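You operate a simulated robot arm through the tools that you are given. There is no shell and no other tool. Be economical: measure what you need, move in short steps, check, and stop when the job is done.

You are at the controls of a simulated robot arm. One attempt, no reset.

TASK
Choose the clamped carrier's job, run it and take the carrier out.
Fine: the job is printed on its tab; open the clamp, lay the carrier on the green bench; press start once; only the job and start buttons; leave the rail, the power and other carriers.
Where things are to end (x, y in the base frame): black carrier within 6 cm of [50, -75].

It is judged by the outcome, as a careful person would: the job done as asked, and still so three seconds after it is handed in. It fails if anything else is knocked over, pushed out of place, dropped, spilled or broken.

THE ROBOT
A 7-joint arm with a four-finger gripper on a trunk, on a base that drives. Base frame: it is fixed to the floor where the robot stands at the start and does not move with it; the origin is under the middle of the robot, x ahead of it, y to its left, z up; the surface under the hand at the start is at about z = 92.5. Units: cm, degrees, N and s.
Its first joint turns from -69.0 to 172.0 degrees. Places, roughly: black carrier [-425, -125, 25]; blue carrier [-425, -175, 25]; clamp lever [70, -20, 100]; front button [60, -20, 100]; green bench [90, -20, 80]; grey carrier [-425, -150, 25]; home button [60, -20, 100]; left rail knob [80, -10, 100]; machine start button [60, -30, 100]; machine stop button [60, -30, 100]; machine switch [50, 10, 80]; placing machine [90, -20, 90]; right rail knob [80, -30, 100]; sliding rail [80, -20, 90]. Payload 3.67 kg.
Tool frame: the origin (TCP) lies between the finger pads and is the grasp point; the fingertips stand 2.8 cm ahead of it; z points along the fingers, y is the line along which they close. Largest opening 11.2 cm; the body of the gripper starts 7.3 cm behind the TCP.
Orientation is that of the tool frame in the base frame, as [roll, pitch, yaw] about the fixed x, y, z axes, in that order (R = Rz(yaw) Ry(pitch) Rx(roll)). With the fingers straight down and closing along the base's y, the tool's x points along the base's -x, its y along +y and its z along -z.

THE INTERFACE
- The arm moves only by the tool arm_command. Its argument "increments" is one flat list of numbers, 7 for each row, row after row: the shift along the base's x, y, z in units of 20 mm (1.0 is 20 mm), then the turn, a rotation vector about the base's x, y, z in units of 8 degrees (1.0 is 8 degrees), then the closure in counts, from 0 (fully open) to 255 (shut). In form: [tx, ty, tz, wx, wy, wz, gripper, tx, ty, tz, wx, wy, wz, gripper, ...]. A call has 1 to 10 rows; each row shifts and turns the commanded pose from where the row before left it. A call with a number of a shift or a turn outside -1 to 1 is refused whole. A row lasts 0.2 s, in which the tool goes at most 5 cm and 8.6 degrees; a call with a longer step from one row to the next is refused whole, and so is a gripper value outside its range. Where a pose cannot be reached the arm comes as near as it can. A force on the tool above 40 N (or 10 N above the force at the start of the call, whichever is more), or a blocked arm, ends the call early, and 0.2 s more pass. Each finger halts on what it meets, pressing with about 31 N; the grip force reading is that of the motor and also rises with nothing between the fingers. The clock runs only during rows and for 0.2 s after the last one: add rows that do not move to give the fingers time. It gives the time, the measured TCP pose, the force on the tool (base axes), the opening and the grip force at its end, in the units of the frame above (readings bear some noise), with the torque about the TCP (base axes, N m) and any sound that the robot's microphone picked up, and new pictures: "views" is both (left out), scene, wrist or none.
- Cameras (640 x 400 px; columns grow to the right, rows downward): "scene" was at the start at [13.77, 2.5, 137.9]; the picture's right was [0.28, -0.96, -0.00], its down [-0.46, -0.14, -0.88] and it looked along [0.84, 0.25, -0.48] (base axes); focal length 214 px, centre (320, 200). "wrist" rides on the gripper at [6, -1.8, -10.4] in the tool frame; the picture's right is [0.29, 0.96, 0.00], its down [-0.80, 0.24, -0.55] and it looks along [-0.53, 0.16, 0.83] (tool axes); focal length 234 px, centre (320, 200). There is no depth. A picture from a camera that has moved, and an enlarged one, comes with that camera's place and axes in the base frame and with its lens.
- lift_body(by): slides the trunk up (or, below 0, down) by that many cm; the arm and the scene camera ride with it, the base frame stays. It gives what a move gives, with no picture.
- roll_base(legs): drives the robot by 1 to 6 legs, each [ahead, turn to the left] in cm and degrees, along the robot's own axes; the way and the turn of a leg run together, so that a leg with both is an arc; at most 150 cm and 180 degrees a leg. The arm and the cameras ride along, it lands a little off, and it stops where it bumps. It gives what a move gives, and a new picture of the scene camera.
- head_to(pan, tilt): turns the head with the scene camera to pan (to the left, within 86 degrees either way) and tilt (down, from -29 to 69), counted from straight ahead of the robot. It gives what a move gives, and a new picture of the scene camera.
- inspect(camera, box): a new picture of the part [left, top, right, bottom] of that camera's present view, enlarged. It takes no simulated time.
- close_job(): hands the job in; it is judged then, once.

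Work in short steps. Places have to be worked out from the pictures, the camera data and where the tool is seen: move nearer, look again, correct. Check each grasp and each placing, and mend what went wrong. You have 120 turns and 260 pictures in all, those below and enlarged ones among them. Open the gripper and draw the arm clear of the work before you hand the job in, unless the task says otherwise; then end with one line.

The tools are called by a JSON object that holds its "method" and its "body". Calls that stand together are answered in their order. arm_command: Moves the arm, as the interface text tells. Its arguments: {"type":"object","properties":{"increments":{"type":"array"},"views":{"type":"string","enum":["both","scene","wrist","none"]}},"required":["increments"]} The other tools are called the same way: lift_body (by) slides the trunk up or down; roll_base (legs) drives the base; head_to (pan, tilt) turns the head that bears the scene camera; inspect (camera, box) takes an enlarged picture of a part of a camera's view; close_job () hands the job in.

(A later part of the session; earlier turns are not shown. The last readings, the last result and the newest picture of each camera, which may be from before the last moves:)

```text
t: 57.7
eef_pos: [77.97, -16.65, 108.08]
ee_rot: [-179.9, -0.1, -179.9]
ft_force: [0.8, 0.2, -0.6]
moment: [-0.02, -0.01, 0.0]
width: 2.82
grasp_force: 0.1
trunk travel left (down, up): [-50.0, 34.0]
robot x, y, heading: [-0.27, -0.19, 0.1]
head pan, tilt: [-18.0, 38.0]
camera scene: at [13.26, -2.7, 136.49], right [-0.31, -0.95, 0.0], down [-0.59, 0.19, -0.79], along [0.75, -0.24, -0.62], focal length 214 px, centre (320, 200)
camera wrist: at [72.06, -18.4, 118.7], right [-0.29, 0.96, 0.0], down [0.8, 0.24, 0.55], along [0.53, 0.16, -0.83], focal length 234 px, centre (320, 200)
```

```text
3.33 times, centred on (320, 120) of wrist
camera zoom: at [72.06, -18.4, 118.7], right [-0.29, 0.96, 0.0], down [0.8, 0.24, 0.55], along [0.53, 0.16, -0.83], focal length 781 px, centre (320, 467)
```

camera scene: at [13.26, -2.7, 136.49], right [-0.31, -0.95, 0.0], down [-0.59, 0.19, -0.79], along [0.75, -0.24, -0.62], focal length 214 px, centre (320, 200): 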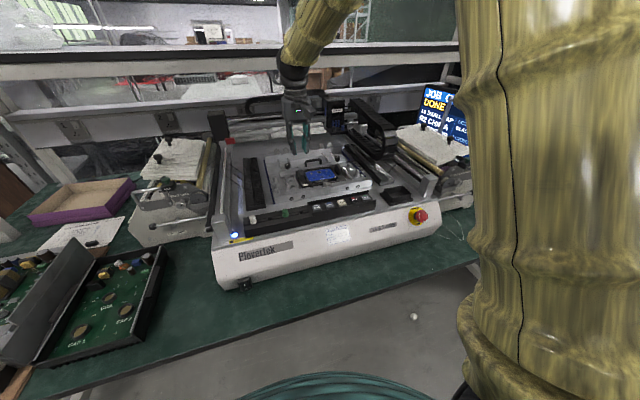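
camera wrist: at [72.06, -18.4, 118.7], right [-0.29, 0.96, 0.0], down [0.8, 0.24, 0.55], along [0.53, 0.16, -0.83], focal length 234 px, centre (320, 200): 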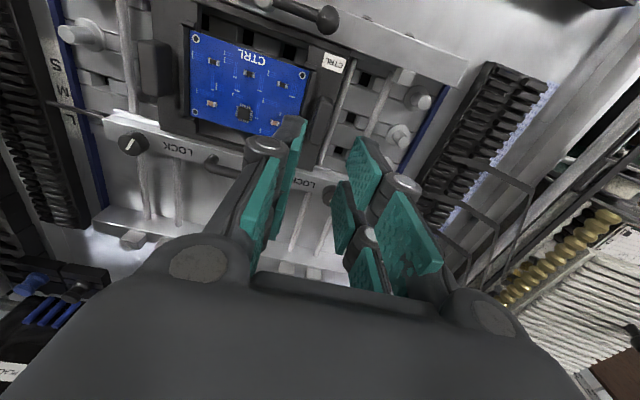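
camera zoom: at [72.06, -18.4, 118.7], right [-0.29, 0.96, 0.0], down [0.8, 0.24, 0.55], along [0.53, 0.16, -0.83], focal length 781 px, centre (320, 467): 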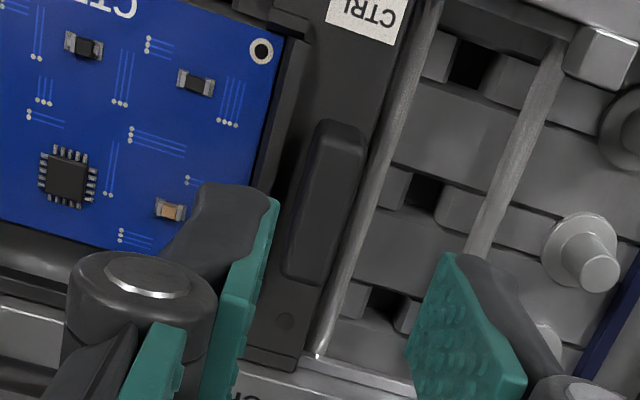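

The lug is at (77.7,-16.5), aligned with the TCP. I descend to just above it, then re-check.

{"method": "arm_command", "body": {"increments": [-0.12, 0.06, -1, 0, 0, 0, 191, 0, 0, -1, 0, 0, 0, 191, 0, 0, -1, 0, 0, 0, 191, 0, 0, -0.4, 0, 0, 0, 191, 0, 0, 0, 0, 0, 0, 191], "views": "none"}}

{"method": "inspect", "body": {"camera": "scene", "box": [285, 140, 345, 182]}}

{"method": "inspect", "body": {"camera": "wrist", "box": [240, 80, 400, 200]}}

```text
t: 58.9
eef_pos: [77.73, -16.64, 101.49]
ee_rot: [-179.7, 0.0, -179.9]
ft_force: [0.5, 0.0, 0.2]
moment: [0.0, 0.0, 0.02]
width: 2.8
grasp_force: 0.0
trunk travel left (down, up): [-50.0, 34.0]
robot x, y, heading: [-0.21, -0.48, 0.2]
head pan, tilt: [-18.0, 38.0]
```

```text
9.52 times, centred on (315, 161) of scene
camera zoom: at [13.25, -2.67, 136.49], right [-0.31, -0.95, 0.0], down [-0.59, 0.19, -0.79], along [0.75, -0.24, -0.62], focal length 2043 px, centre (368, 571)
```

zoom: 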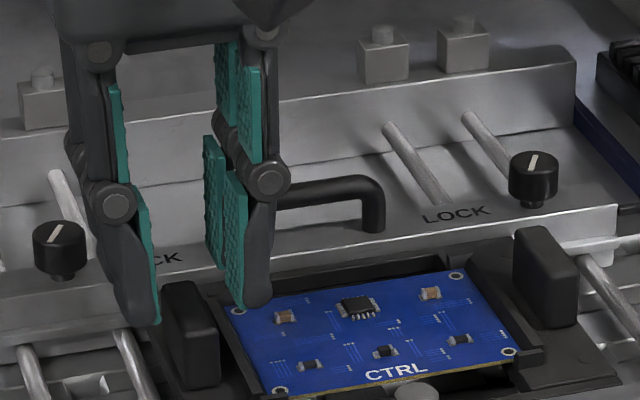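

```text
3.33 times, centred on (320, 140) of wrist
camera zoom: at [71.82, -18.36, 111.86], right [-0.29, 0.96, 0.0], down [0.8, 0.24, 0.55], along [0.53, 0.16, -0.83], focal length 781 px, centre (320, 400)
```

zoom: 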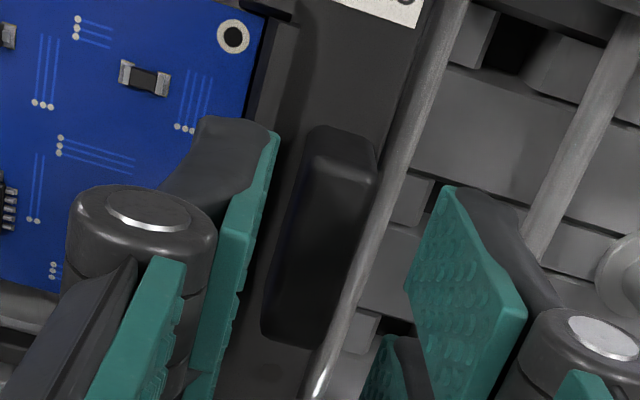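

The lug lies between the fingers. Descend to TCP z≈97.8 with a small y correction.

{"method": "arm_command", "body": {"increments": [-0.05, 0.08, -0.6, 0, 0, 0, 191, 0, 0, -0.6, 0, 0, 0, 191, 0, 0, -0.4, 0, 0, 0, 191, 0, 0, -0.2, 0, 0, 0, 191, 0, 0, 0, 0, 0, 0, 191], "views": "none"}}

{"method": "inspect", "body": {"camera": "scene", "box": [285, 140, 345, 182]}}

{"method": "inspect", "body": {"camera": "wrist", "box": [240, 80, 400, 200]}}

```text
t: 60.1
eef_pos: [77.83, -16.46, 98.56]
ee_rot: [-179.7, 0.8, 180.0]
ft_force: [-4.2, -2.1, 18.6]
moment: [-0.43, 0.27, -0.01]
width: 3.0
grasp_force: 1.1
trunk travel left (down, up): [-50.0, 34.0]
robot x, y, heading: [0.22, -0.22, -0.0]
head pan, tilt: [-18.0, 38.0]
stopped in row 5: the force on the tool passed its limit at 42 N (the readings are from after the stop); the commanded pose is now the measured one
```

```text
9.52 times, centred on (315, 161) of scene
camera zoom: at [13.03, -2.67, 136.5], right [-0.31, -0.95, 0.0], down [-0.58, 0.19, -0.79], along [0.75, -0.24, -0.61], focal length 2043 px, centre (368, 571)
```

zoom: 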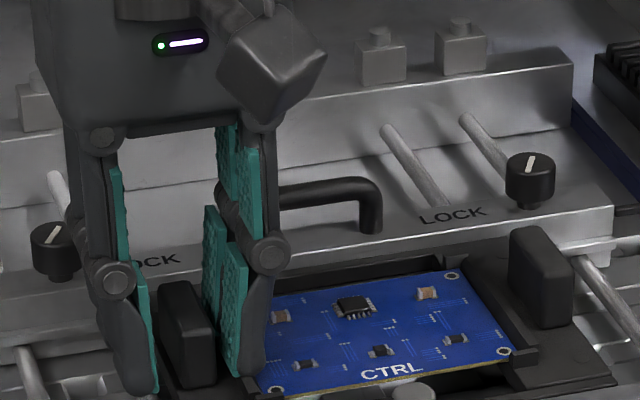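

```text
3.33 times, centred on (320, 140) of wrist
camera zoom: at [71.78, -18.27, 108.89], right [-0.29, 0.96, -0.01], down [0.79, 0.24, 0.56], along [0.54, 0.16, -0.83], focal length 781 px, centre (320, 400)
```

zoom: 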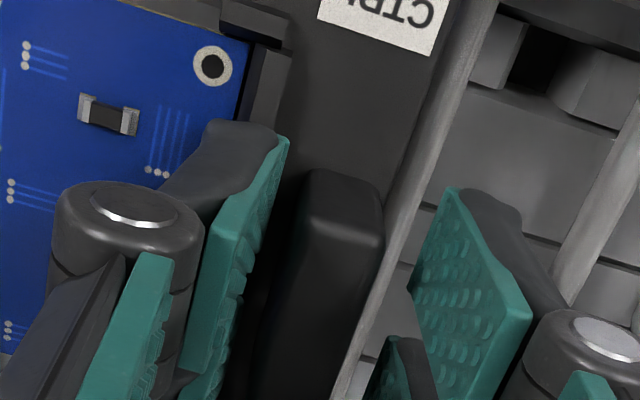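

The inner finger touched the frame wall beside the PCB. I raise slightly, narrow the fingers to about 1.8 cm so the inner one fits beside the lug, and lower again gently.

{"method": "arm_command", "body": {"increments": [0, 0, 0.3, 0, 0, 0, 191, 0, 0, 0, 0, 0, 0, 214, 0, 0, 0, 0, 0, 0, 214, 0, 0, -0.2, 0, 0, 0, 214, 0, 0, -0.15, 0, 0, 0, 214], "views": "none"}}

{"method": "inspect", "body": {"camera": "wrist", "box": [240, 80, 400, 200]}}

```text
t: 61.3
eef_pos: [77.83, -16.51, 98.5]
ee_rot: [-179.8, 0.7, -179.9]
ft_force: [3.0, -1.2, 30.9]
moment: [-0.53, 0.27, 0.05]
width: 1.71
grasp_force: 0.0
trunk travel left (down, up): [-50.0, 34.0]
robot x, y, heading: [-0.38, 0.3, 0.2]
head pan, tilt: [-18.0, 38.0]
```

```text
3.33 times, centred on (320, 140) of wrist
camera zoom: at [71.8, -18.26, 108.87], right [-0.29, 0.96, -0.01], down [0.79, 0.24, 0.56], along [0.54, 0.16, -0.83], focal length 781 px, centre (320, 400)
```

zoom: 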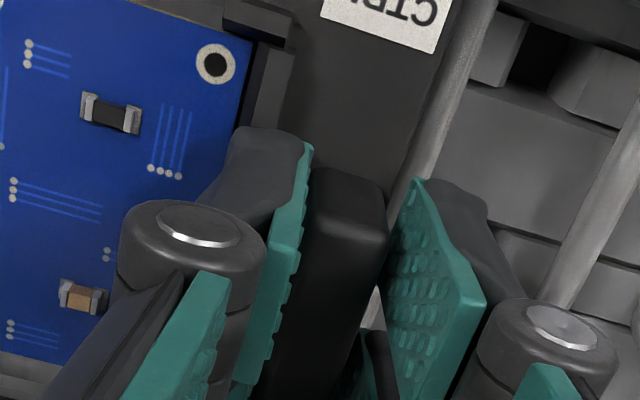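

It still rests on the wall top, so I grip here after rising 2 mm.

{"method": "arm_command", "body": {"increments": [0, 0, 0.12, 0, 0, 0, 214, 0, 0, 0, 0, 0, 0, 255, 0, 0, 0, 0, 0, 0, 255, 0, 0, 0, 0, 0, 0, 255, 0, 0, 0, 0, 0, 0, 255], "views": "none"}}

{"method": "inspect", "body": {"camera": "wrist", "box": [220, 60, 420, 200]}}

{"method": "inspect", "body": {"camera": "scene", "box": [280, 140, 360, 196]}}

```text
t: 62.5
eef_pos: [77.79, -16.57, 98.43]
ee_rot: [-179.7, 0.5, 180.0]
ft_force: [6.3, -6.8, 29.9]
moment: [-0.58, -0.11, -0.2]
width: 1.35
grasp_force: 30.8
trunk travel left (down, up): [-50.0, 34.0]
robot x, y, heading: [-0.04, 0.12, 0.1]
head pan, tilt: [-18.0, 38.0]
```

```text
2.86 times, centred on (320, 130) of wrist
camera zoom: at [71.79, -18.33, 108.88], right [-0.29, 0.96, -0.01], down [0.79, 0.24, 0.56], along [0.54, 0.16, -0.83], focal length 669 px, centre (320, 400)
```

zoom: 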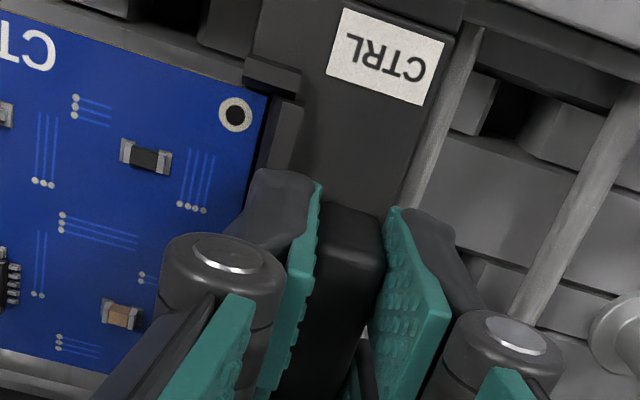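

```text
7.14 times, centred on (320, 168) of scene
camera zoom: at [13.07, -2.69, 136.52], right [-0.31, -0.95, 0.0], down [-0.58, 0.19, -0.79], along [0.75, -0.24, -0.61], focal length 1532 px, centre (320, 429)
```

zoom: 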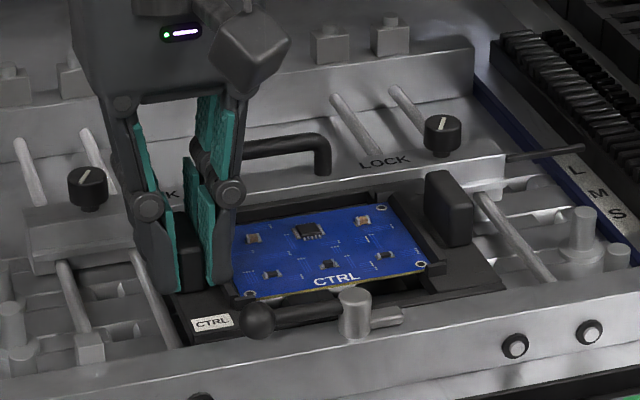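

Grip is on the lug (1.35 cm). I lift gently by 1 cm and check.

{"method": "arm_command", "body": {"increments": [0, 0, 0.2, 0, 0, 0, 255, 0, 0, 0.2, 0, 0, 0, 255, 0, 0, 0.2, 0, 0, 0, 255, 0, 0, 0, 0, 0, 0, 255], "views": "none"}}

{"method": "inspect", "body": {"camera": "scene", "box": [280, 140, 360, 196]}}

```text
t: 63.5
eef_pos: [77.76, -16.45, 99.56]
ee_rot: [-179.8, 0.3, -179.9]
ft_force: [-3.3, 1.4, -1.8]
moment: [0.25, 0.19, -0.43]
width: 1.36
grasp_force: 31.0
trunk travel left (down, up): [-50.0, 34.0]
robot x, y, heading: [0.23, -0.13, 0.2]
head pan, tilt: [-18.0, 38.0]
```

```text
7.14 times, centred on (320, 168) of scene
camera zoom: at [13.24, -2.68, 136.48], right [-0.31, -0.95, 0.0], down [-0.59, 0.19, -0.79], along [0.75, -0.24, -0.62], focal length 1532 px, centre (320, 429)
```

zoom: 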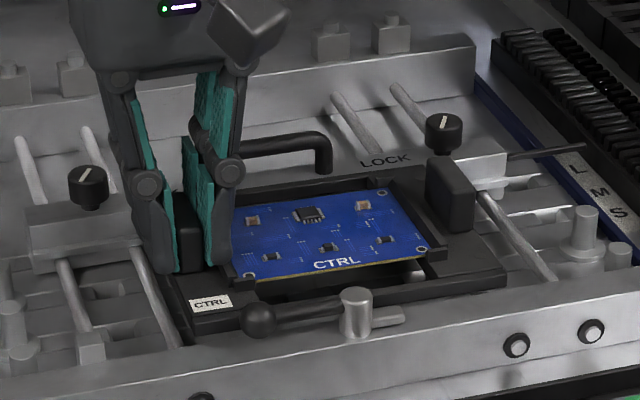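

The carrier is rising with the grip. I lift 3 cm more in small steps.

{"method": "arm_command", "body": {"increments": [0, 0, 0.3, 0, 0, 0, 255, 0, 0, 0.3, 0, 0, 0, 255, 0, 0, 0.4, 0, 0, 0, 255, 0, 0, 0.5, 0, 0, 0, 255, 0, 0, 0, 0, 0, 0, 255], "views": "both"}}

{"method": "inspect", "body": {"camera": "scene", "box": [270, 130, 370, 200]}}

```text
t: 64.7
eef_pos: [77.89, -16.61, 102.62]
ee_rot: [-179.8, 0.4, 180.0]
ft_force: [-0.4, 0.3, 1.2]
moment: [-0.02, -0.01, 0.03]
width: 0.0
grasp_force: 31.4
trunk travel left (down, up): [-50.0, 34.0]
robot x, y, heading: [0.32, -0.15, 0.2]
head pan, tilt: [-18.0, 38.0]
camera scene: at [13.27, -2.68, 136.49], right [-0.31, -0.95, 0.0], down [-0.59, 0.19, -0.79], along [0.75, -0.24, -0.62], focal length 214 px, centre (320, 200)
camera wrist: at [71.9, -18.29, 113.03], right [-0.29, 0.96, -0.01], down [0.79, 0.24, 0.56], along [0.54, 0.16, -0.83], focal length 234 px, centre (320, 200)
```

scene: 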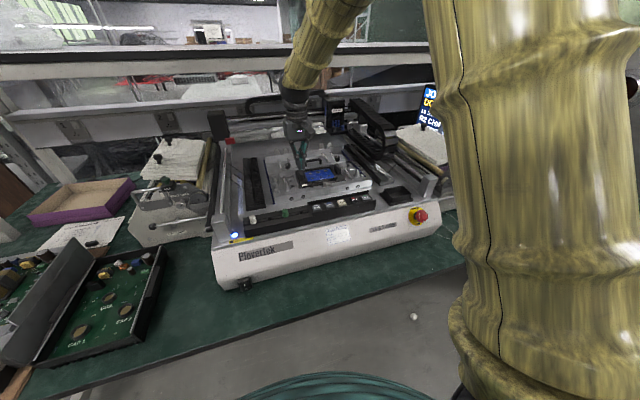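
wrist: 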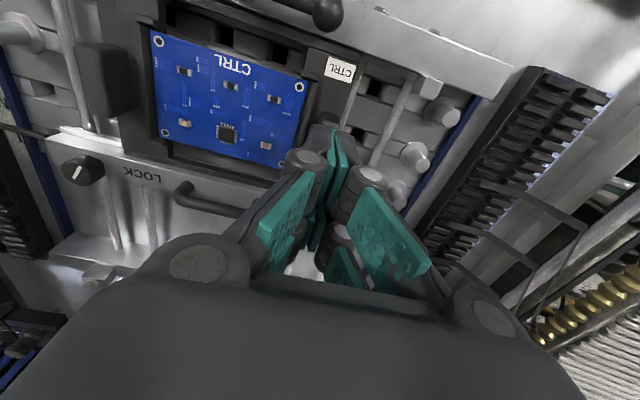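

```text
5.71 times, centred on (320, 165) of scene
camera zoom: at [13.27, -2.68, 136.49], right [-0.31, -0.95, 0.0], down [-0.59, 0.19, -0.79], along [0.75, -0.24, -0.62], focal length 1226 px, centre (320, 400)
```

zoom: 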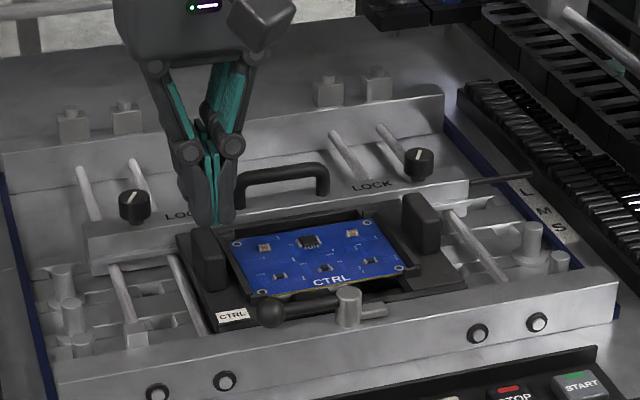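

The carrier slipped back into its seat from about 1 cm; the one-lug grip is too shallow for its off-centre weight. A better way: fingers between both lugs, opened outward against their inner faces, centred on the carrier. I rise, centre, and look.

{"method": "arm_command", "body": {"increments": [0, 0, 1, 0, 0, 0, 255, 0, 0, 1, 0, 0, 0, 200, 0, -0.7, 1, 0, 0, 0, 100, 0, -0.7, 0, 0, 0, 0, 22, 0, -0.7, 0, 0, 0, 0, 22, 0, -0.7, 0, 0, 0, 0, 22, 0, -0.65, 0, 0, 0, 0, 22, 0, 0, 0, 0, 0, 0, 22], "views": "wrist"}}

{"method": "inspect", "body": {"camera": "wrist", "box": [220, 60, 460, 210]}}

{"method": "inspect", "body": {"camera": "scene", "box": [270, 130, 370, 200]}}

```text
t: 66.5
eef_pos: [77.95, -23.31, 108.72]
ee_rot: [-179.9, 0.5, -180.0]
ft_force: [0.5, -0.3, -0.6]
moment: [0.01, 0.01, 0.03]
width: 10.23
grasp_force: 0.2
trunk travel left (down, up): [-50.0, 34.0]
robot x, y, heading: [0.04, -0.38, 0.0]
head pan, tilt: [-18.0, 38.0]
camera wrist: at [72.01, -25.15, 119.07], right [-0.29, 0.96, -0.01], down [0.79, 0.24, 0.56], along [0.54, 0.16, -0.83], focal length 234 px, centre (320, 200)
```

wrist: 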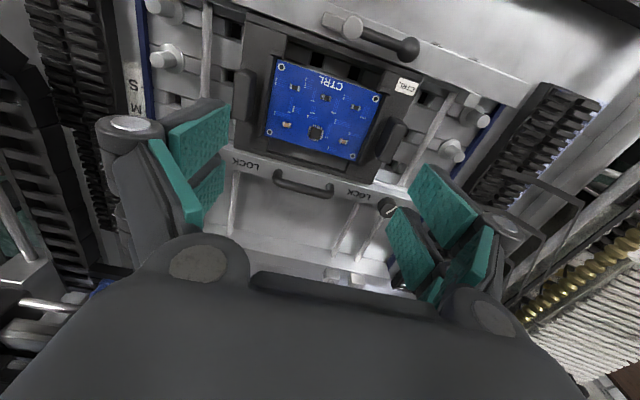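

```text
2.67 times, centred on (340, 135) of wrist
camera zoom: at [72.01, -25.15, 119.07], right [-0.29, 0.96, -0.01], down [0.79, 0.24, 0.56], along [0.54, 0.16, -0.83], focal length 624 px, centre (267, 373)
```

zoom: 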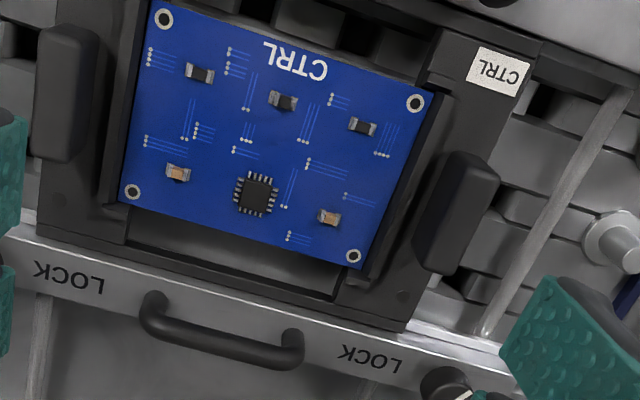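

```text
5.71 times, centred on (320, 165) of scene
camera zoom: at [13.26, -2.66, 136.49], right [-0.31, -0.95, 0.0], down [-0.59, 0.19, -0.79], along [0.75, -0.24, -0.62], focal length 1226 px, centre (320, 400)
```

zoom: 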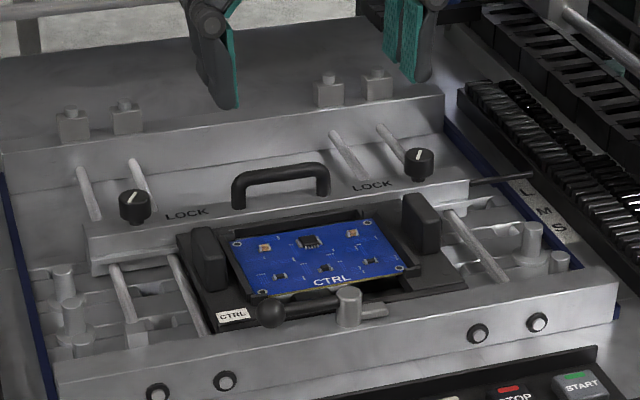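

Zoom on both lugs to measure their inner faces precisely.

{"method": "inspect", "body": {"camera": "wrist", "box": [225, 60, 285, 130]}}

{"method": "inspect", "body": {"camera": "wrist", "box": [355, 105, 425, 175]}}

```text
5.71 times, centred on (255, 95) of wrist
camera zoom: at [72.01, -25.15, 119.07], right [-0.29, 0.96, -0.01], down [0.79, 0.24, 0.56], along [0.54, 0.16, -0.83], focal length 1338 px, centre (691, 800)
```

zoom: 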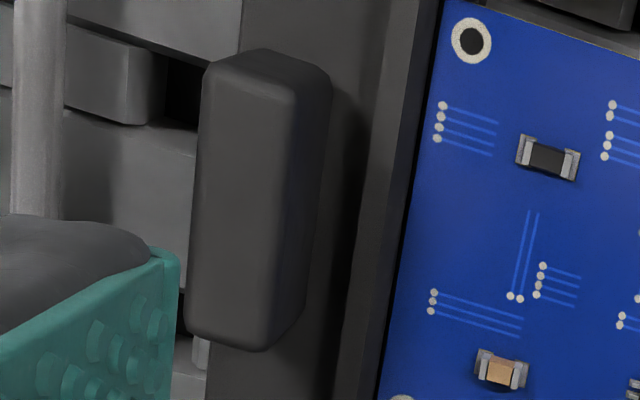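

```text
5.71 times, centred on (390, 140) of wrist
camera zoom: at [72.01, -25.15, 119.07], right [-0.29, 0.96, -0.01], down [0.79, 0.24, 0.56], along [0.54, 0.16, -0.83], focal length 1338 px, centre (-80, 543)
```

zoom: 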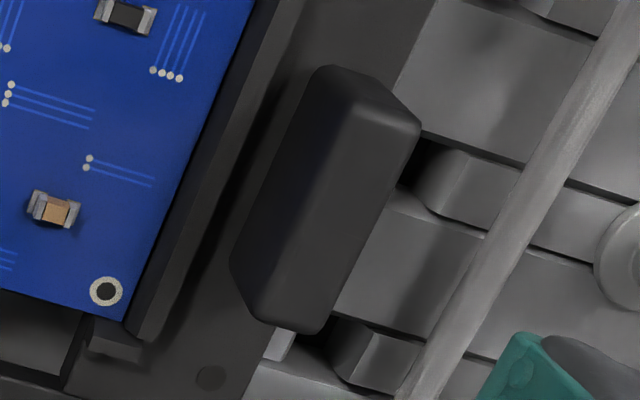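

Inner faces of the lugs are about 13.2 cm apart, near the outer span of the fully open fingers, so an outward grip is worth testing. I lower between them to just above the wall tops.

{"method": "arm_command", "body": {"increments": [-0.1, 0, -1, 0, 0, 0, 22, 0, 0, -1, 0, 0, 0, 22, 0, 0, -1, 0, 0, 0, 22, 0, 0, -1, 0, 0, 0, 22, 0, 0, -0.6, 0, 0, 0, 22, 0, 0, -0.2, 0, 0, 0, 22, 0, 0, 0, 0, 0, 0, 22], "views": "none"}}

{"method": "inspect", "body": {"camera": "scene", "box": [280, 140, 360, 196]}}

{"method": "inspect", "body": {"camera": "wrist", "box": [160, 60, 480, 260]}}

```text
t: 68.1
eef_pos: [77.75, -23.39, 99.01]
ee_rot: [-179.9, 0.4, 180.0]
ft_force: [0.8, -2.3, 5.7]
moment: [0.32, -0.01, -0.09]
width: 10.41
grasp_force: 1.8
trunk travel left (down, up): [-50.0, 34.0]
robot x, y, heading: [-0.11, -0.26, -0.1]
head pan, tilt: [-18.0, 38.0]
```

```text
7.14 times, centred on (320, 168) of scene
camera zoom: at [13.22, -2.7, 136.5], right [-0.31, -0.95, 0.0], down [-0.59, 0.19, -0.79], along [0.75, -0.24, -0.62], focal length 1532 px, centre (320, 429)
```

zoom: 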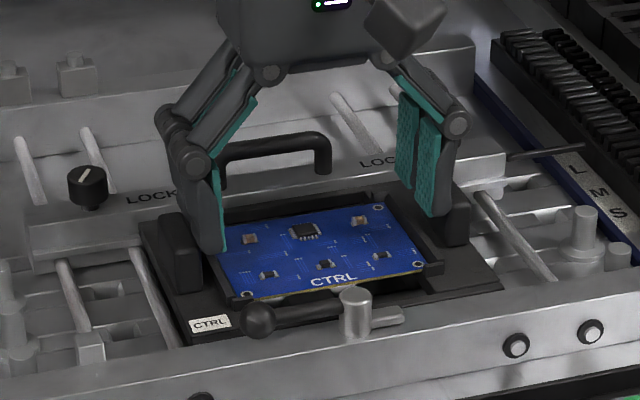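

```text
2.00 times, centred on (320, 160) of wrist
camera zoom: at [71.75, -25.17, 109.34], right [-0.29, 0.96, -0.01], down [0.79, 0.24, 0.56], along [0.54, 0.16, -0.83], focal length 468 px, centre (320, 280)
```

zoom: 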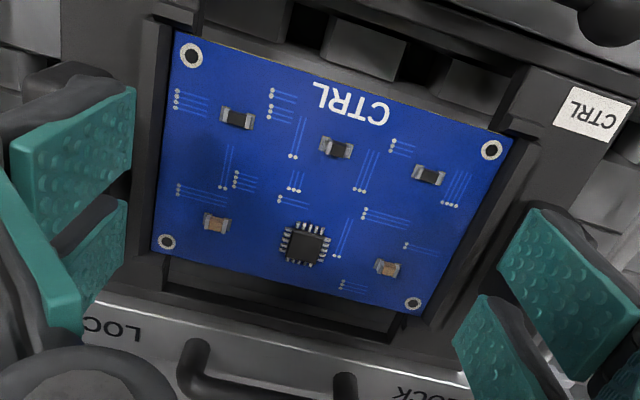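

Fingers are near the gaps between walls and lugs. I rise 3 mm, open fully outward and read the width.

{"method": "arm_command", "body": {"increments": [0, 0, 0.15, 0, 0, 0, 22, 0, 0, 0, 0, 0, 0, 0, 0, 0, 0, 0, 0, 0, 0, 0, 0, 0, 0, 0, 0, 0], "views": "none"}}

{"method": "inspect", "body": {"camera": "wrist", "box": [160, 60, 480, 260]}}

{"method": "inspect", "body": {"camera": "scene", "box": [290, 150, 360, 199]}}

```text
t: 69.1
eef_pos: [77.7, -23.37, 99.22]
ee_rot: [-179.8, 0.4, -180.0]
ft_force: [0.6, -0.3, 0.2]
moment: [-0.03, 0.0, 0.03]
width: 11.21
grasp_force: 0.1
trunk travel left (down, up): [-50.0, 34.0]
robot x, y, heading: [0.03, -0.33, -0.0]
head pan, tilt: [-18.0, 38.0]
```

```text
2.00 times, centred on (320, 160) of wrist
camera zoom: at [71.76, -25.16, 109.61], right [-0.29, 0.96, -0.01], down [0.79, 0.24, 0.56], along [0.54, 0.16, -0.83], focal length 468 px, centre (320, 280)
```

zoom: 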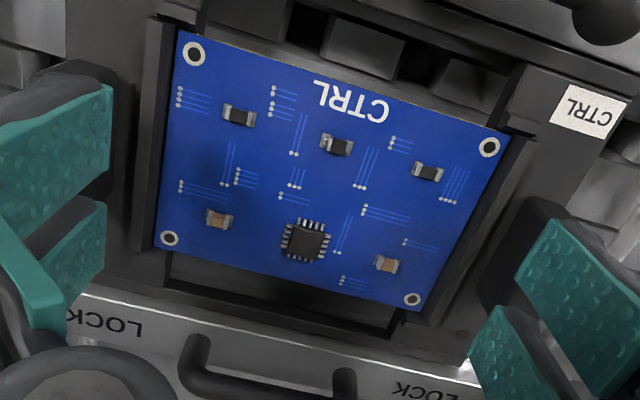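

```text
8.16 times, centred on (325, 174) of scene
camera zoom: at [13.26, -2.69, 136.49], right [-0.31, -0.95, 0.0], down [-0.59, 0.19, -0.79], along [0.75, -0.24, -0.62], focal length 1751 px, centre (279, 408)
```

zoom: 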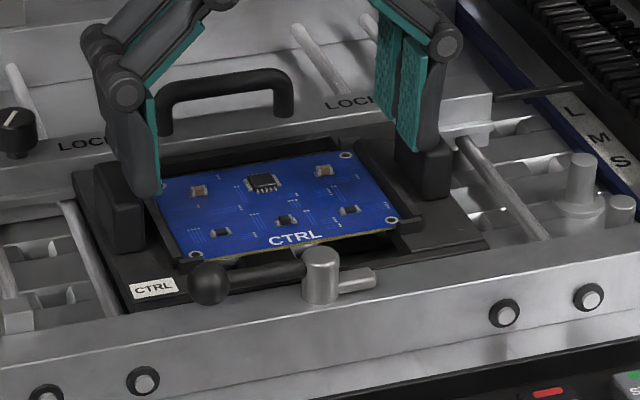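

No contact outward, but the fully open fingers now lie outside the PCB frame's side walls. They could drop into the gaps and grip the walls inward, centred on the carrier. I lower gently to test.

{"method": "arm_command", "body": {"increments": [0, 0.03, -0.2, 0, 0, 0, 0, 0, 0, -0.15, 0, 0, 0, 0, 0, 0, -0.15, 0, 0, 0, 0, 0, 0, -0.1, 0, 0, 0, 0], "views": "none"}}

{"method": "inspect", "body": {"camera": "wrist", "box": [160, 60, 480, 260]}}

{"method": "inspect", "body": {"camera": "scene", "box": [290, 150, 360, 199]}}

```text
t: 70.2
eef_pos: [77.81, -22.99, 98.51]
ee_rot: [-180.0, 1.0, -179.9]
ft_force: [0.1, 5.1, 16.5]
moment: [1.04, 0.15, -0.09]
width: 11.34
grasp_force: 0.3
trunk travel left (down, up): [-50.0, 34.0]
robot x, y, heading: [-0.25, -0.0, 0.0]
head pan, tilt: [-18.0, 38.0]
stopped in row 4: the force on the tool passed its limit at 41 N (the readings are from after the stop); the commanded pose is now the measured one
```

```text
2.00 times, centred on (320, 160) of wrist
camera zoom: at [71.73, -24.84, 108.88], right [-0.29, 0.96, 0.0], down [0.79, 0.24, 0.57], along [0.54, 0.16, -0.82], focal length 468 px, centre (320, 280)
```

zoom: 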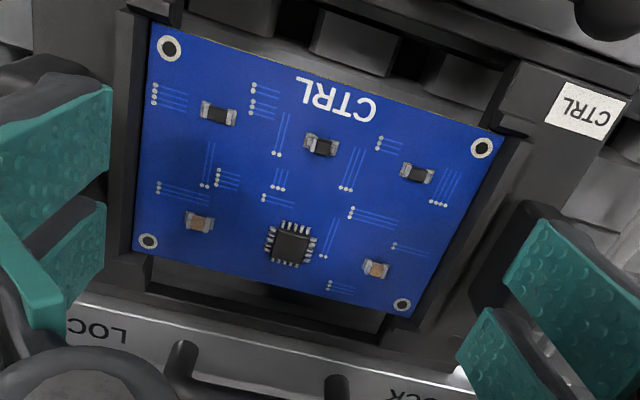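

```text
8.16 times, centred on (325, 174) of scene
camera zoom: at [13.1, -2.67, 136.49], right [-0.31, -0.95, 0.0], down [-0.59, 0.19, -0.79], along [0.75, -0.24, -0.61], focal length 1751 px, centre (279, 408)
```

zoom: 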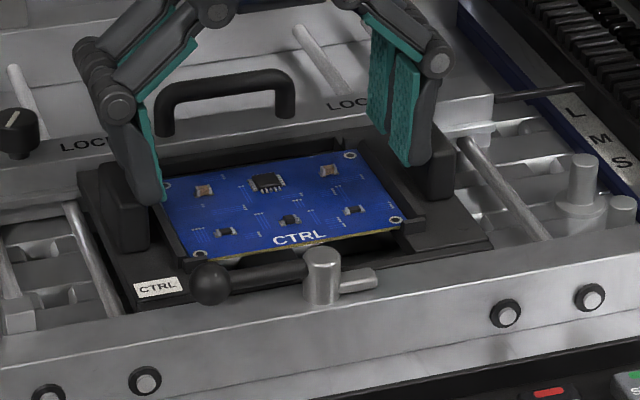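

Contact at the left finger. I take close-up views of both fingertips to see what touches.

{"method": "inspect", "body": {"camera": "scene", "box": [295, 158, 325, 179]}}

{"method": "inspect", "body": {"camera": "scene", "box": [330, 150, 360, 171]}}

{"method": "inspect", "body": {"camera": "wrist", "box": [370, 130, 470, 230]}}

{"method": "inspect", "body": {"camera": "wrist", "box": [150, 70, 250, 170]}}

```text
16.00 times, centred on (310, 168) of scene
camera zoom: at [13.1, -2.67, 136.49], right [-0.31, -0.95, 0.0], down [-0.59, 0.19, -0.79], along [0.75, -0.24, -0.61], focal length 3432 px, centre (480, 704)
```

zoom: 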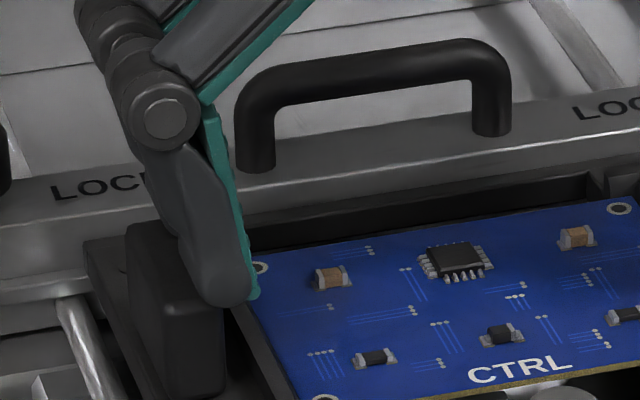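

```text
16.00 times, centred on (345, 160) of scene
camera zoom: at [13.1, -2.67, 136.49], right [-0.31, -0.95, 0.0], down [-0.59, 0.19, -0.79], along [0.75, -0.24, -0.61], focal length 3432 px, centre (-80, 832)
```

zoom: 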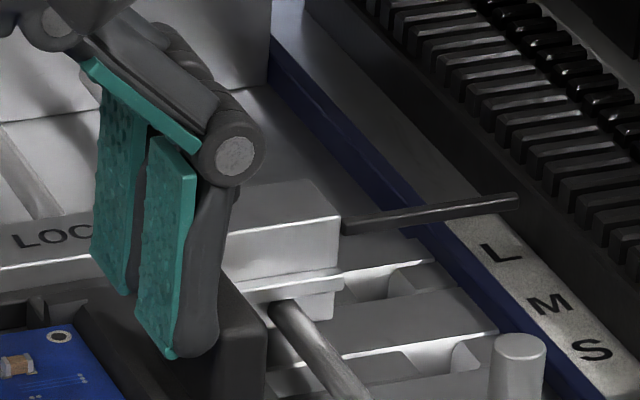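

```text
4.00 times, centred on (420, 180) of wrist
camera zoom: at [71.73, -24.84, 108.88], right [-0.29, 0.96, 0.0], down [0.79, 0.24, 0.57], along [0.54, 0.16, -0.82], focal length 937 px, centre (-80, 280)
```

zoom: 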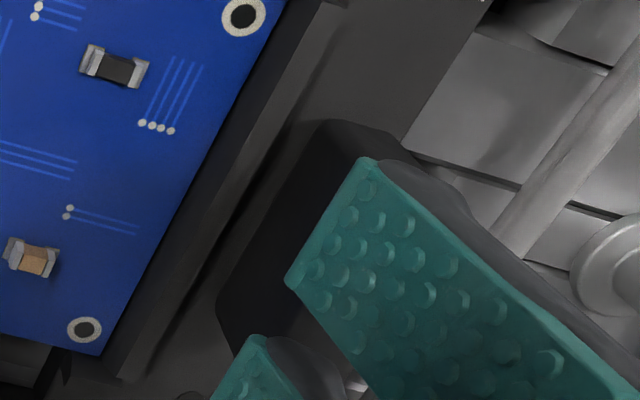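

```text
4.00 times, centred on (200, 120) of wrist
camera zoom: at [71.73, -24.84, 108.88], right [-0.29, 0.96, 0.0], down [0.79, 0.24, 0.57], along [0.54, 0.16, -0.82], focal length 937 px, centre (800, 520)
```

zoom: 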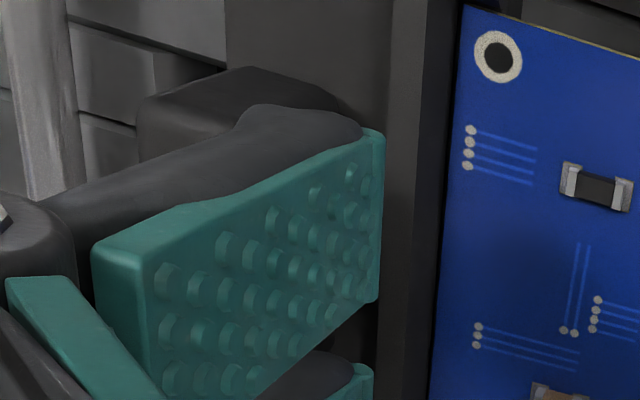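

Now it's clear: when wide open the tips stand only ~1 cm ahead of the TCP, and the left finger sat on the lug top. Lug inner faces are ≈ -17.2 and -30.0, so I re-centre at y=-23.6 with 10.2 cm opening and lower again.

{"method": "arm_command", "body": {"increments": [0, 0, 0.8, 0, 0, 0, 0, 0, -0.31, 0, 0, 0, 0, 24, 0, 0, 0, 0, 0, 0, 24, 0, 0, -0.6, 0, 0, 0, 24, 0, 0, -0.3, 0, 0, 0, 24, 0, 0, -0.2, 0, 0, 0, 24, 0, 0, -0.15, 0, 0, 0, 24], "views": "none"}}

{"method": "inspect", "body": {"camera": "wrist", "box": [160, 60, 480, 260]}}

{"method": "inspect", "body": {"camera": "scene", "box": [290, 150, 360, 199]}}

```text
t: 71.8
eef_pos: [77.85, -23.63, 97.54]
ee_rot: [-179.9, 0.8, -179.8]
ft_force: [-1.5, 0.3, 9.8]
moment: [0.11, 0.05, 0.03]
width: 10.22
grasp_force: 0.3
trunk travel left (down, up): [-50.0, 34.0]
robot x, y, heading: [-0.09, -0.25, 0.3]
head pan, tilt: [-18.0, 38.0]
```

```text
2.00 times, centred on (320, 160) of wrist
camera zoom: at [71.75, -25.46, 107.93], right [-0.29, 0.96, -0.01], down [0.79, 0.24, 0.56], along [0.54, 0.16, -0.83], focal length 468 px, centre (320, 280)
```

zoom: 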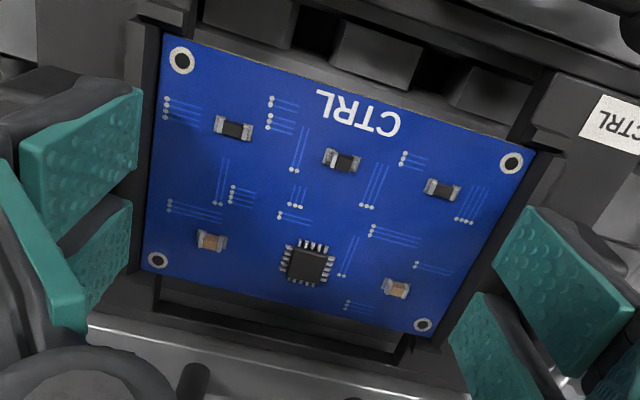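

```text
8.16 times, centred on (325, 174) of scene
camera zoom: at [13.17, -2.65, 136.52], right [-0.31, -0.95, 0.0], down [-0.59, 0.19, -0.79], along [0.75, -0.24, -0.62], focal length 1751 px, centre (279, 408)
```

zoom: 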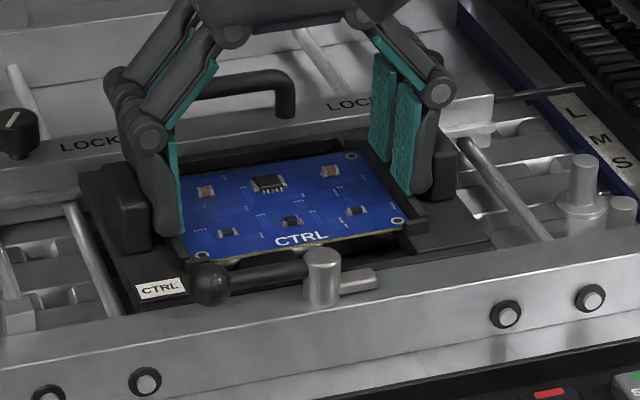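

Symmetric now: both fingers stand inside the lugs, lightly resting on the walls. I rise 1 mm and open outward against the lugs.

{"method": "arm_command", "body": {"increments": [0, 0, 0.06, 0, 0, 0, 10, 0, 0, 0, 0, 0, 0, 0, 0, 0, 0, 0, 0, 0, 0, 0, 0, 0, 0, 0, 0, 0], "views": "none"}}

{"method": "inspect", "body": {"camera": "scene", "box": [290, 150, 360, 199]}}

{"method": "inspect", "body": {"camera": "wrist", "box": [160, 60, 480, 260]}}

```text
t: 72.8
eef_pos: [77.87, -23.65, 97.67]
ee_rot: [-179.9, 0.6, -180.0]
ft_force: [0.6, -0.4, -1.7]
moment: [-0.02, 0.0, 0.0]
width: 10.74
grasp_force: 0.2
trunk travel left (down, up): [-50.0, 34.0]
robot x, y, heading: [-0.02, 0.14, 0.2]
head pan, tilt: [-18.0, 38.0]
```

```text
8.16 times, centred on (325, 174) of scene
camera zoom: at [13.28, -2.67, 136.49], right [-0.31, -0.95, 0.0], down [-0.59, 0.19, -0.79], along [0.75, -0.24, -0.62], focal length 1751 px, centre (279, 408)
```

zoom: 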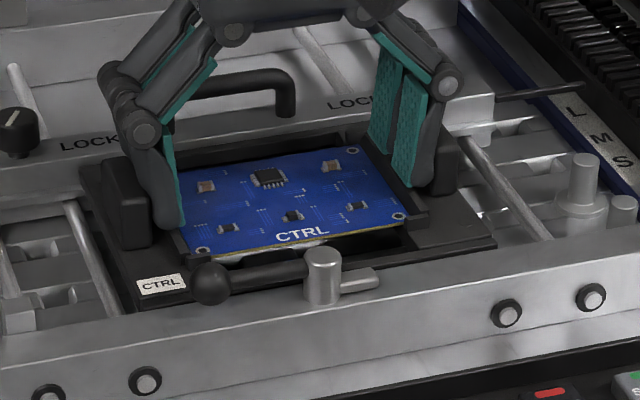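

```text
2.00 times, centred on (320, 160) of wrist
camera zoom: at [71.81, -25.5, 107.93], right [-0.29, 0.96, 0.0], down [0.79, 0.24, 0.56], along [0.54, 0.16, -0.83], focal length 468 px, centre (320, 280)
```

zoom: 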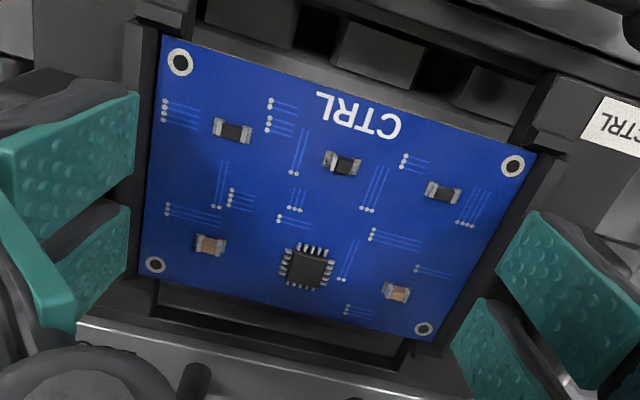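

The fingers press outward on the lugs (10.74 cm, blocked short of 11.2). I try sinking them a bit deeper along the lugs for more engagement.

{"method": "arm_command", "body": {"increments": [0, 0, -0.1, 0, 0, 0, 0, 0, 0, -0.1, 0, 0, 0, 0, 0, 0, -0.1, 0, 0, 0, 0, 0, 0, 0, 0, 0, 0, 0], "views": "none"}}

```text
t: 73.8
eef_pos: [77.83, -23.61, 97.07]
ee_rot: [-180.0, 0.6, -179.8]
ft_force: [-0.5, 0.8, 15.4]
moment: [0.04, 0.04, -0.01]
width: 11.27
grasp_force: 14.6
trunk travel left (down, up): [-50.0, 34.0]
robot x, y, heading: [0.27, -0.29, 0.1]
head pan, tilt: [-18.0, 38.0]
```

Now the width reads 11.27 – the tips seem to have slid into the gaps outside the walls. Look.

{"method": "inspect", "body": {"camera": "scene", "box": [295, 162, 325, 183]}}

{"method": "inspect", "body": {"camera": "wrist", "box": [370, 130, 470, 230]}}

{"method": "inspect", "body": {"camera": "wrist", "box": [150, 70, 250, 170]}}

```text
16.00 times, centred on (310, 172) of scene
camera zoom: at [13.2, -2.65, 136.5], right [-0.31, -0.95, 0.0], down [-0.59, 0.19, -0.79], along [0.75, -0.24, -0.62], focal length 3432 px, centre (480, 640)
```

zoom: 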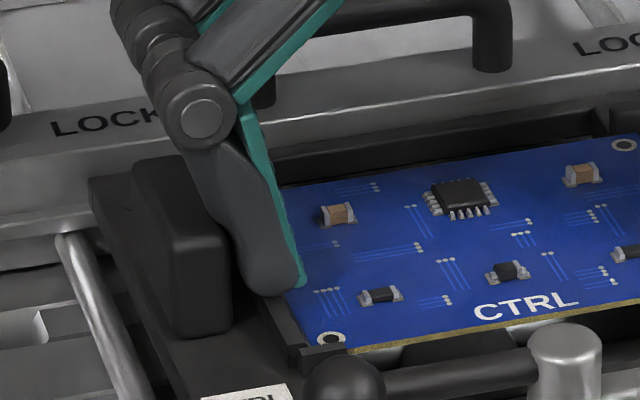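

```text
4.00 times, centred on (420, 180) of wrist
camera zoom: at [71.75, -25.43, 107.39], right [-0.29, 0.96, -0.01], down [0.79, 0.24, 0.56], along [0.54, 0.16, -0.83], focal length 937 px, centre (-80, 280)
```

zoom: 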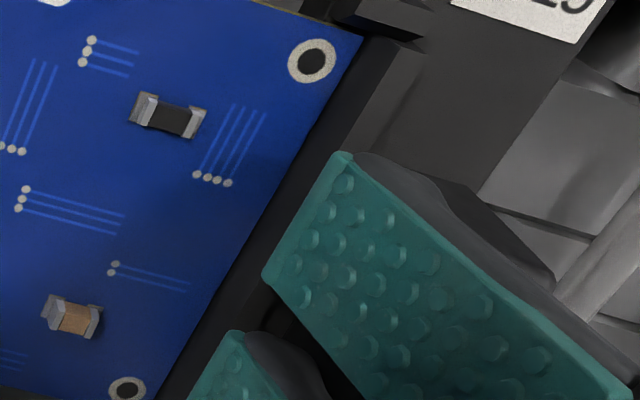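

```text
4.00 times, centred on (200, 120) of wrist
camera zoom: at [71.75, -25.43, 107.39], right [-0.29, 0.96, -0.01], down [0.79, 0.24, 0.56], along [0.54, 0.16, -0.83], focal length 937 px, centre (800, 520)
```

zoom: 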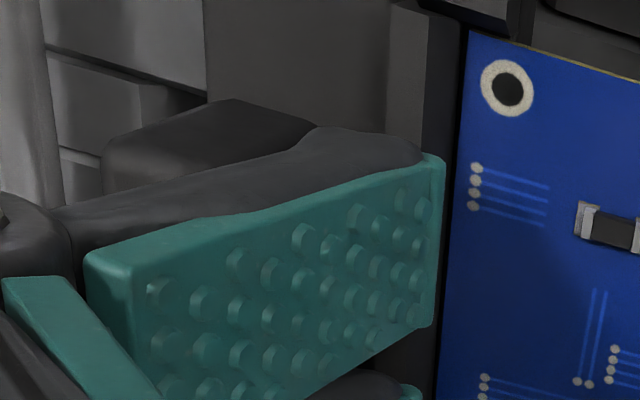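

The tips lean over the wall tops, so deeper is no use. I return up and test lifting with the outward pressure, 5 mm at a time.

{"method": "arm_command", "body": {"increments": [0, 0, 0.2, 0, 0, 0, 0, 0, 0, 0.15, 0, 0, 0, 0, 0, 0, 0.15, 0, 0, 0, 0, 0, 0, 0.1, 0, 0, 0, 0, 0, 0, 0, 0, 0, 0, 0], "views": "none"}}

{"method": "inspect", "body": {"camera": "scene", "box": [290, 150, 360, 199]}}

```text
t: 75.0
eef_pos: [77.85, -23.7, 98.1]
ee_rot: [-179.9, 0.7, -179.9]
ft_force: [0.4, 0.1, -0.2]
moment: [0.01, 0.01, -0.03]
width: 10.77
grasp_force: 0.1
trunk travel left (down, up): [-50.0, 34.0]
robot x, y, heading: [-0.05, -0.28, 0.0]
head pan, tilt: [-18.0, 38.0]
```

```text
8.16 times, centred on (325, 174) of scene
camera zoom: at [13.28, -2.68, 136.49], right [-0.31, -0.95, 0.0], down [-0.59, 0.19, -0.79], along [0.75, -0.24, -0.62], focal length 1751 px, centre (279, 408)
```

zoom: 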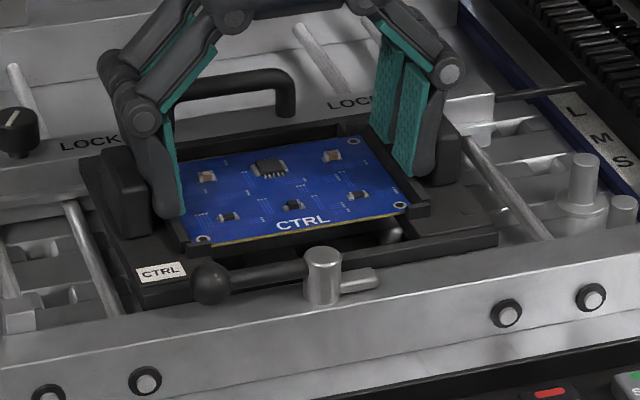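

The carrier appears to be lifting evenly. I raise 1 cm more and check.

{"method": "arm_command", "body": {"increments": [0, 0, 0.15, 0, 0, 0, 0, 0, 0, 0.15, 0, 0, 0, 0, 0, 0, 0.2, 0, 0, 0, 0, 0, 0, 0, 0, 0, 0, 0], "views": "none"}}

{"method": "inspect", "body": {"camera": "scene", "box": [290, 150, 360, 199]}}

```text
t: 76.0
eef_pos: [77.96, -23.62, 98.93]
ee_rot: [-179.9, 0.8, -180.0]
ft_force: [0.4, 0.3, -1.1]
moment: [0.0, -0.03, -0.04]
width: 10.76
grasp_force: 0.2
trunk travel left (down, up): [-50.0, 34.0]
robot x, y, heading: [-0.31, 0.14, 0.2]
head pan, tilt: [-18.0, 38.0]
```

```text
8.16 times, centred on (325, 174) of scene
camera zoom: at [13.28, -2.68, 136.48], right [-0.31, -0.95, 0.0], down [-0.59, 0.19, -0.79], along [0.75, -0.24, -0.62], focal length 1751 px, centre (279, 408)
```

zoom: 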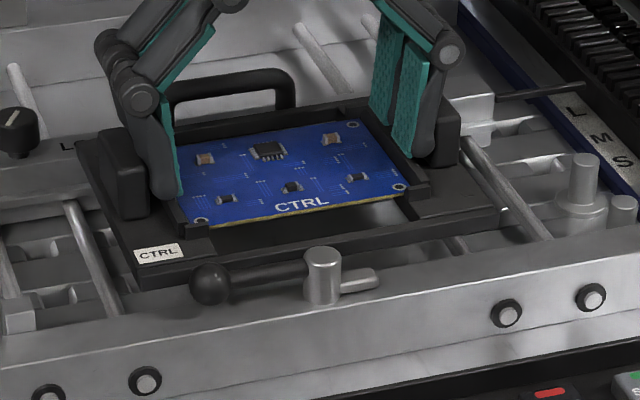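

The carrier is lifted level and held. I keep raising gently.

{"method": "arm_command", "body": {"increments": [0, 0, 0.2, 0, 0, 0, 0, 0, 0, 0.3, 0, 0, 0, 0, 0, 0, 0.4, 0, 0, 0, 0, 0, 0, 0.4, 0, 0, 0, 0, 0, 0, 0.5, 0, 0, 0, 0, 0, 0, 0.5, 0, 0, 0, 0, 0, 0, 0.5, 0, 0, 0, 0, 0, 0, 0.4, 0, 0, 0, 0, 0, 0, 0.3, 0, 0, 0, 0, 0, 0, 0, 0, 0, 0, 0], "views": "both"}}

{"method": "inspect", "body": {"camera": "scene", "box": [270, 120, 370, 190]}}

```text
t: 78.2
eef_pos: [77.95, -23.72, 106.08]
ee_rot: [-179.8, 0.7, -179.9]
ft_force: [0.5, 0.6, -1.3]
moment: [0.03, 0.01, 0.0]
width: 10.77
grasp_force: 0.2
trunk travel left (down, up): [-50.0, 34.0]
robot x, y, heading: [-0.08, -0.01, 0.2]
head pan, tilt: [-18.0, 38.0]
camera scene: at [13.29, -2.68, 136.48], right [-0.31, -0.95, 0.0], down [-0.59, 0.19, -0.79], along [0.75, -0.24, -0.62], focal length 214 px, centre (320, 200)
camera wrist: at [71.84, -25.56, 116.48], right [-0.29, 0.96, 0.0], down [0.79, 0.24, 0.56], along [0.54, 0.16, -0.83], focal length 234 px, centre (320, 200)
```

scene: 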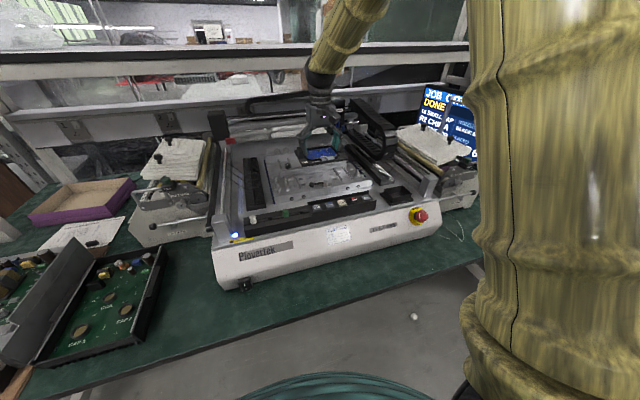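
wrist: 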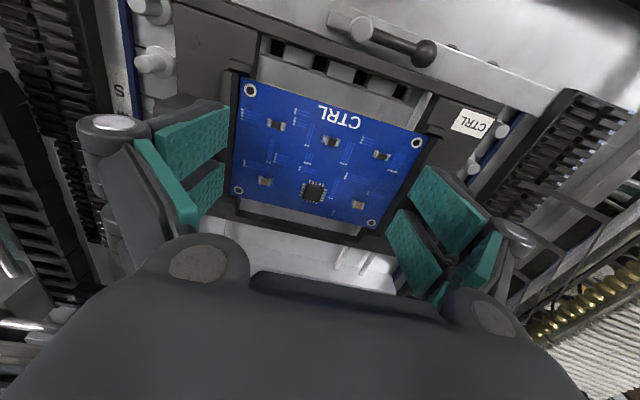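

```text
5.71 times, centred on (320, 155) of scene
camera zoom: at [13.29, -2.68, 136.48], right [-0.31, -0.95, 0.0], down [-0.59, 0.19, -0.79], along [0.75, -0.24, -0.62], focal length 1226 px, centre (320, 457)
```

zoom: 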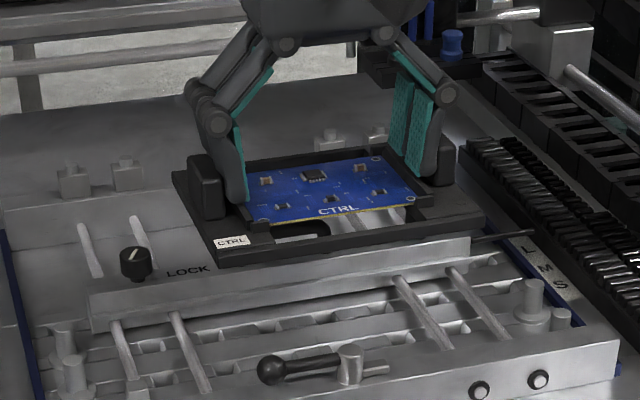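

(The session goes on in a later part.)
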